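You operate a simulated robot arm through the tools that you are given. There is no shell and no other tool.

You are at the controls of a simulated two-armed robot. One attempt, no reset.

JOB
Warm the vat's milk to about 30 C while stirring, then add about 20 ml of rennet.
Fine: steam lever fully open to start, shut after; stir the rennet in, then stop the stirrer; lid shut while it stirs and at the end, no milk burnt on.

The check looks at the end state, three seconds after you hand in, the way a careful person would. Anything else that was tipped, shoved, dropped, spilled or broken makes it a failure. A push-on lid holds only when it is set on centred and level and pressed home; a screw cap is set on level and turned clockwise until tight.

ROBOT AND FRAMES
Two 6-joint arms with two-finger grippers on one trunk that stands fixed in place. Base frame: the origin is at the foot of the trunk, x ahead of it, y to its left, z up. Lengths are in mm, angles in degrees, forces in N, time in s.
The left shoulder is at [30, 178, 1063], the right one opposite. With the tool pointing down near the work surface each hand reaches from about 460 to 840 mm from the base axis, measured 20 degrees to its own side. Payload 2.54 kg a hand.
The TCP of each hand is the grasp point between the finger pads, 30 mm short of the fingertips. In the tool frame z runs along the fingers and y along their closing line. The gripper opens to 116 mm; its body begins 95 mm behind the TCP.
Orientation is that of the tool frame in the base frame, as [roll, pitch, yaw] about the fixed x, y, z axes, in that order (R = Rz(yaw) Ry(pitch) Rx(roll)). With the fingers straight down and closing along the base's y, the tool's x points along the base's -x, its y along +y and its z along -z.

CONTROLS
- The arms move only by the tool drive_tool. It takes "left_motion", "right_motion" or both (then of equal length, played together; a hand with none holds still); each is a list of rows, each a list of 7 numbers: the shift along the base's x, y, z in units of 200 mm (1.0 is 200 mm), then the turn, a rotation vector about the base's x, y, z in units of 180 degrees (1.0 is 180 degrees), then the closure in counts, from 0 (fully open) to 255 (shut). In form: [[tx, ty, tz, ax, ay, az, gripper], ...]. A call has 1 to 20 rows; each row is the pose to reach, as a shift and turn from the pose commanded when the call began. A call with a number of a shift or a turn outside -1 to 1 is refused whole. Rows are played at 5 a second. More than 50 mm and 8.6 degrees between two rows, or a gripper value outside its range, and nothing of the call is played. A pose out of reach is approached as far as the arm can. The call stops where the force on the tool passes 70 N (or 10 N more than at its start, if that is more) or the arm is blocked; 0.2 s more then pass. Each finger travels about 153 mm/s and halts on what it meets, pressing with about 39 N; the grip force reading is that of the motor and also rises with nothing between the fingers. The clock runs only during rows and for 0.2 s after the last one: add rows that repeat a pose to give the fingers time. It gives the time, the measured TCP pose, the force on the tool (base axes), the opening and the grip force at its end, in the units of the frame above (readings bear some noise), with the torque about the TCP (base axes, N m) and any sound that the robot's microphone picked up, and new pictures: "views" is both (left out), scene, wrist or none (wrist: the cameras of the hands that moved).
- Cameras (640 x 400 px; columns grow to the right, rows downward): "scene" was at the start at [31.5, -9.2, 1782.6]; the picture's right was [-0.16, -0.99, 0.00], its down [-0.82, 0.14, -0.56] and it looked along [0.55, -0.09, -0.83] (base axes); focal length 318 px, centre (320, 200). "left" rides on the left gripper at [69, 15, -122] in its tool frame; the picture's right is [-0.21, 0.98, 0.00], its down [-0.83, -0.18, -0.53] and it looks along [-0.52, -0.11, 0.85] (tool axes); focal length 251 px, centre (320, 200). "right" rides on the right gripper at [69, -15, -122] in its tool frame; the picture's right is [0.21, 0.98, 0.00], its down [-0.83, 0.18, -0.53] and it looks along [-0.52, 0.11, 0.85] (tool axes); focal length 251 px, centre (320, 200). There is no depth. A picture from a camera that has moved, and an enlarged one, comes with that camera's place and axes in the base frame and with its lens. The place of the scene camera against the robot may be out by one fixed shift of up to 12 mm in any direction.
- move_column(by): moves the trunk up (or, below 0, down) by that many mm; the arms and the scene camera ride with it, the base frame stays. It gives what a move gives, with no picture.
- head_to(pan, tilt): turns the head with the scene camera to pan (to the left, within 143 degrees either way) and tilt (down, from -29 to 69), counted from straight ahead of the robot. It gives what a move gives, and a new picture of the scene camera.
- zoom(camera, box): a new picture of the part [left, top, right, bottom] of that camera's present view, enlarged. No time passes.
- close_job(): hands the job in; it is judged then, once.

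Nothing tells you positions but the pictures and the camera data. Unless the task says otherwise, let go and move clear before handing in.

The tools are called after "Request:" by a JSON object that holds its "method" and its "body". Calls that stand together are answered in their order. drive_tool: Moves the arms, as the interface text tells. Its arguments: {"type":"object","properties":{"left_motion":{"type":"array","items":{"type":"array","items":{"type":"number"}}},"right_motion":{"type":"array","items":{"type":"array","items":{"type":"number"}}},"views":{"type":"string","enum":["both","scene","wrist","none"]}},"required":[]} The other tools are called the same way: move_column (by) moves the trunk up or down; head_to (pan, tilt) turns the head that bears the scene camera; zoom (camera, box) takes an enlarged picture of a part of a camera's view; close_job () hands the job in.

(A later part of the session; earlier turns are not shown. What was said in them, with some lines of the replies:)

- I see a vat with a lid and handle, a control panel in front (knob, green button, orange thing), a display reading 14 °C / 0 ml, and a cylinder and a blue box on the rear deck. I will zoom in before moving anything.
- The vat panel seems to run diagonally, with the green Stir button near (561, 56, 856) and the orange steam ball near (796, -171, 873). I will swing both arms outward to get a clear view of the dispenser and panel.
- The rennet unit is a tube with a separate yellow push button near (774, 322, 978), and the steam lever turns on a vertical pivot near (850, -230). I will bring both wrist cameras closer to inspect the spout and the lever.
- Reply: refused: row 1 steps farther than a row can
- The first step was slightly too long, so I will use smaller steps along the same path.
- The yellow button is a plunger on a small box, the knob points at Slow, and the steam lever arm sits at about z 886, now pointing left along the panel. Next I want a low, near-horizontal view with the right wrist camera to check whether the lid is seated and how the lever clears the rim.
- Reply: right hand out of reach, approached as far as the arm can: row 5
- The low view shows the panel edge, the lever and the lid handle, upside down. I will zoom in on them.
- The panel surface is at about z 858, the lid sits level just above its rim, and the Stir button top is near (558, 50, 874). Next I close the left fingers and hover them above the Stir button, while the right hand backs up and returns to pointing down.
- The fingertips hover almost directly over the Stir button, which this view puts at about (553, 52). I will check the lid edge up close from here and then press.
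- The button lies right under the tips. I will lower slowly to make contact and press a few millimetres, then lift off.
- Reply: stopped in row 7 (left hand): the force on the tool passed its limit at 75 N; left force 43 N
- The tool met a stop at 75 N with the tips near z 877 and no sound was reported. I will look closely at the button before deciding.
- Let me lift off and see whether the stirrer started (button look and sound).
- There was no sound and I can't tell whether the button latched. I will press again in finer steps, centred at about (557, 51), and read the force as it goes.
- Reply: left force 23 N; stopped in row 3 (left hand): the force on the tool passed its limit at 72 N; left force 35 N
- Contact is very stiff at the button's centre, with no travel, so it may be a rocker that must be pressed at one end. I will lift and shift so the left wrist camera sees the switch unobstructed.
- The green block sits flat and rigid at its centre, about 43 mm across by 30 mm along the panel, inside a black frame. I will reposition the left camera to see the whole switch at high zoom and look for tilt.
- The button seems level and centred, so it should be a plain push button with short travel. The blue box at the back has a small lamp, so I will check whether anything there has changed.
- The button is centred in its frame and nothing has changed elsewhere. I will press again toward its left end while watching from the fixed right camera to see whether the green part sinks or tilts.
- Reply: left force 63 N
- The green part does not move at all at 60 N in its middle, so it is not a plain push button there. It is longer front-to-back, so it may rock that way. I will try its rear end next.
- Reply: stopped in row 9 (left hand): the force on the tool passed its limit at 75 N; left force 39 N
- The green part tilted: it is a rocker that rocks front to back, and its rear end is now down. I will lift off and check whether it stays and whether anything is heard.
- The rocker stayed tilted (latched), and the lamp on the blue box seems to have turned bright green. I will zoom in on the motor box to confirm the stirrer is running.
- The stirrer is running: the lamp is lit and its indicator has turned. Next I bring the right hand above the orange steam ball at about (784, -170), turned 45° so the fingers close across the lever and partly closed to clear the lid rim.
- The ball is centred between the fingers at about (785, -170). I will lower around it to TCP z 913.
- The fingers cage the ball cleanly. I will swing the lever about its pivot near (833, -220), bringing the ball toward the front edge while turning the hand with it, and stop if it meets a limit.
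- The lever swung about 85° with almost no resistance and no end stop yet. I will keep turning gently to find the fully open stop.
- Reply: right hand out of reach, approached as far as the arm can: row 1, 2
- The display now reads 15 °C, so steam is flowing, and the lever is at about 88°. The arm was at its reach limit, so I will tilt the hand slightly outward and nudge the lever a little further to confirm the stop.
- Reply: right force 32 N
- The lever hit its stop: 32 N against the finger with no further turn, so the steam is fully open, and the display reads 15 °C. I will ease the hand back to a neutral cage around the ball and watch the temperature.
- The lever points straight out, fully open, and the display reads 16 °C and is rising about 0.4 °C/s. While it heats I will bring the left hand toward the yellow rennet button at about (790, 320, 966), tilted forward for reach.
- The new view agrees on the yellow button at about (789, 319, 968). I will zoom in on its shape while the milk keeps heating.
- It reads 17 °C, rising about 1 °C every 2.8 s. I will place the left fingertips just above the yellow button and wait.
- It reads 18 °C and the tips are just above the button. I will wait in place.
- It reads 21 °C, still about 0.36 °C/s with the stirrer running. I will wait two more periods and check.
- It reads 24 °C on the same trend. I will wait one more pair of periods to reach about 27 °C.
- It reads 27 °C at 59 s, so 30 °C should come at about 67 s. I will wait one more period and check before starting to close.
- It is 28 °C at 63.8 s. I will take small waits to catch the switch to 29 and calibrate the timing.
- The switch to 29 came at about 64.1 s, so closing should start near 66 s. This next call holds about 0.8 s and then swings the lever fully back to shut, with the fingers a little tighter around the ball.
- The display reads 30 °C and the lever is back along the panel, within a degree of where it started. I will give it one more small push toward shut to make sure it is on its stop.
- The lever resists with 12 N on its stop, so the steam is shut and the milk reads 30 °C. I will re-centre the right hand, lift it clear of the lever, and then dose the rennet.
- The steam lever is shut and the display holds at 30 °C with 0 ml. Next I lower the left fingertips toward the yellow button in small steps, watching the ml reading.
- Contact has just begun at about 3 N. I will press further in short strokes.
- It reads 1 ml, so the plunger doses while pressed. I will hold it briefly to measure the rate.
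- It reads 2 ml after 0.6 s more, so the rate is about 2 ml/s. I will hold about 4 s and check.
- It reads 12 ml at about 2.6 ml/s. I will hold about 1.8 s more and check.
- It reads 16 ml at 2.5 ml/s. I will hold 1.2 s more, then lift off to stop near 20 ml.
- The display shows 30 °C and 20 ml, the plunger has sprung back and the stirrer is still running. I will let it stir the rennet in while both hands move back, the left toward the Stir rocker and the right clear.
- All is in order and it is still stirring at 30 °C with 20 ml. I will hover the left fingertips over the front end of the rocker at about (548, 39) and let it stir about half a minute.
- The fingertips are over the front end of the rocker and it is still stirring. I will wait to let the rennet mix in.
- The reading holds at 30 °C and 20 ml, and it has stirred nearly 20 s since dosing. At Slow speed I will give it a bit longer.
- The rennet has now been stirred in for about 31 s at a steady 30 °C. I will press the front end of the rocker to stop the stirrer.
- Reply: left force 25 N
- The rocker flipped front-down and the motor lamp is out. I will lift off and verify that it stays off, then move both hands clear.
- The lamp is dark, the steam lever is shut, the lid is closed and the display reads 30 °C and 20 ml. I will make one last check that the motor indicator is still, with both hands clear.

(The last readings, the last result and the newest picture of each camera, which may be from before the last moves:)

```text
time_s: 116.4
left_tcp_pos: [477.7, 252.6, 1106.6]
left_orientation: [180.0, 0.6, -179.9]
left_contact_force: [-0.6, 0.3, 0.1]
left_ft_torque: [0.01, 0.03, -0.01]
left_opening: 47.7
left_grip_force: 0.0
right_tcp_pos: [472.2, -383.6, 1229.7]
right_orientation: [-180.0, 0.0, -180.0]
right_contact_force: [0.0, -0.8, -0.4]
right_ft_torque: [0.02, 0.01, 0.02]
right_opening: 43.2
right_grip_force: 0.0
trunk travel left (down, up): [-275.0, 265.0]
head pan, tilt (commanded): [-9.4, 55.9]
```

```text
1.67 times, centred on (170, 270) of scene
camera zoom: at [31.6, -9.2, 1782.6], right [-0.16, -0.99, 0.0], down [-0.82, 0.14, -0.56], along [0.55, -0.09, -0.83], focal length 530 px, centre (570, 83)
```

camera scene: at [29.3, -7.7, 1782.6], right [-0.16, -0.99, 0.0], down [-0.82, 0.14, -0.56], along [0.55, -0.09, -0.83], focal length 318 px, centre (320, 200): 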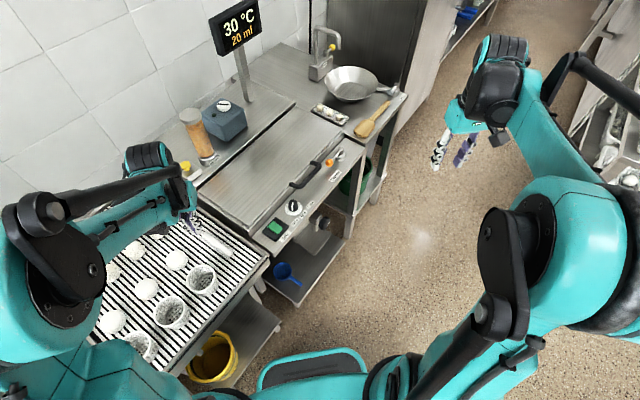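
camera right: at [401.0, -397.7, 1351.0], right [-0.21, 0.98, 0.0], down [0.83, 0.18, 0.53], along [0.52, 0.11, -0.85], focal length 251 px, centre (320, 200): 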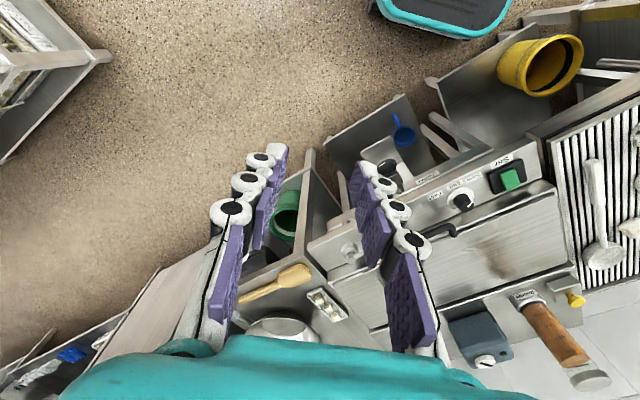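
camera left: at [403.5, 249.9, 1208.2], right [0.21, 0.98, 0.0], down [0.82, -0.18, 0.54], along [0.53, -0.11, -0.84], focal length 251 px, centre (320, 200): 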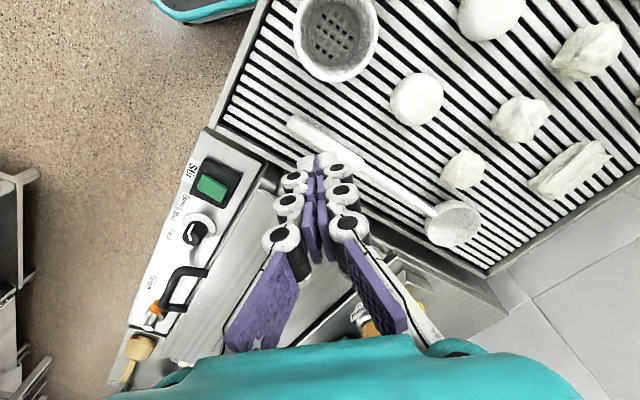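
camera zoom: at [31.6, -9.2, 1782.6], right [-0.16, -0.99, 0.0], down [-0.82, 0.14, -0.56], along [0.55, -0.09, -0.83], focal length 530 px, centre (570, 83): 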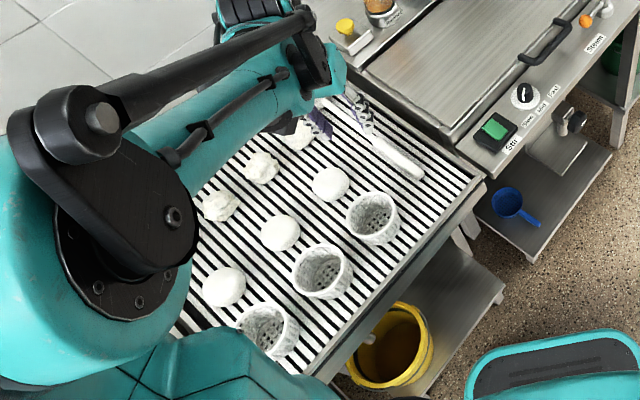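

The motor indicator has not moved since the last view and its lamp is off. The display reads 30 °C and 20 ml, the steam lever is shut, the lid is closed and nothing else was disturbed. Both hands are clear, so I am handing in.

Request:
{"method": "close_job", "body": {}}

```text
The job is handed in.
```

The job is handed in. The milk reads 30 °C with 20 ml of rennet added, and I saw nothing tipped, spilled or moved out of place.

- **Heating:** I switched the stirrer on first, then opened the steam lever fully to its stop. The milk went from 14 °C to 30 °C in about 46 seconds of steam. I then pushed the lever back to its shut stop, and the reading held at 30 °C.
- **Rennet:** I held the yellow plunger down until the display showed 20 ml, then let it spring back.
- **Stirring:** The stirrer ran at Slow, as I found it, for the whole heating and for about 31 seconds after the rennet. It is now off: its lamp is dark and its indicator has stopped turning.
- **Lid:** It stayed shut throughout. I never opened it, so I could not look inside for burnt-on milk, but the stirrer was running the whole time the steam was on.

The Stir switch turned out to be a rocker, not a push button. I pressed its centre three times before finding that, at up to about 75 N, and it showed no movement or damage. Both hands are clear of the vat.
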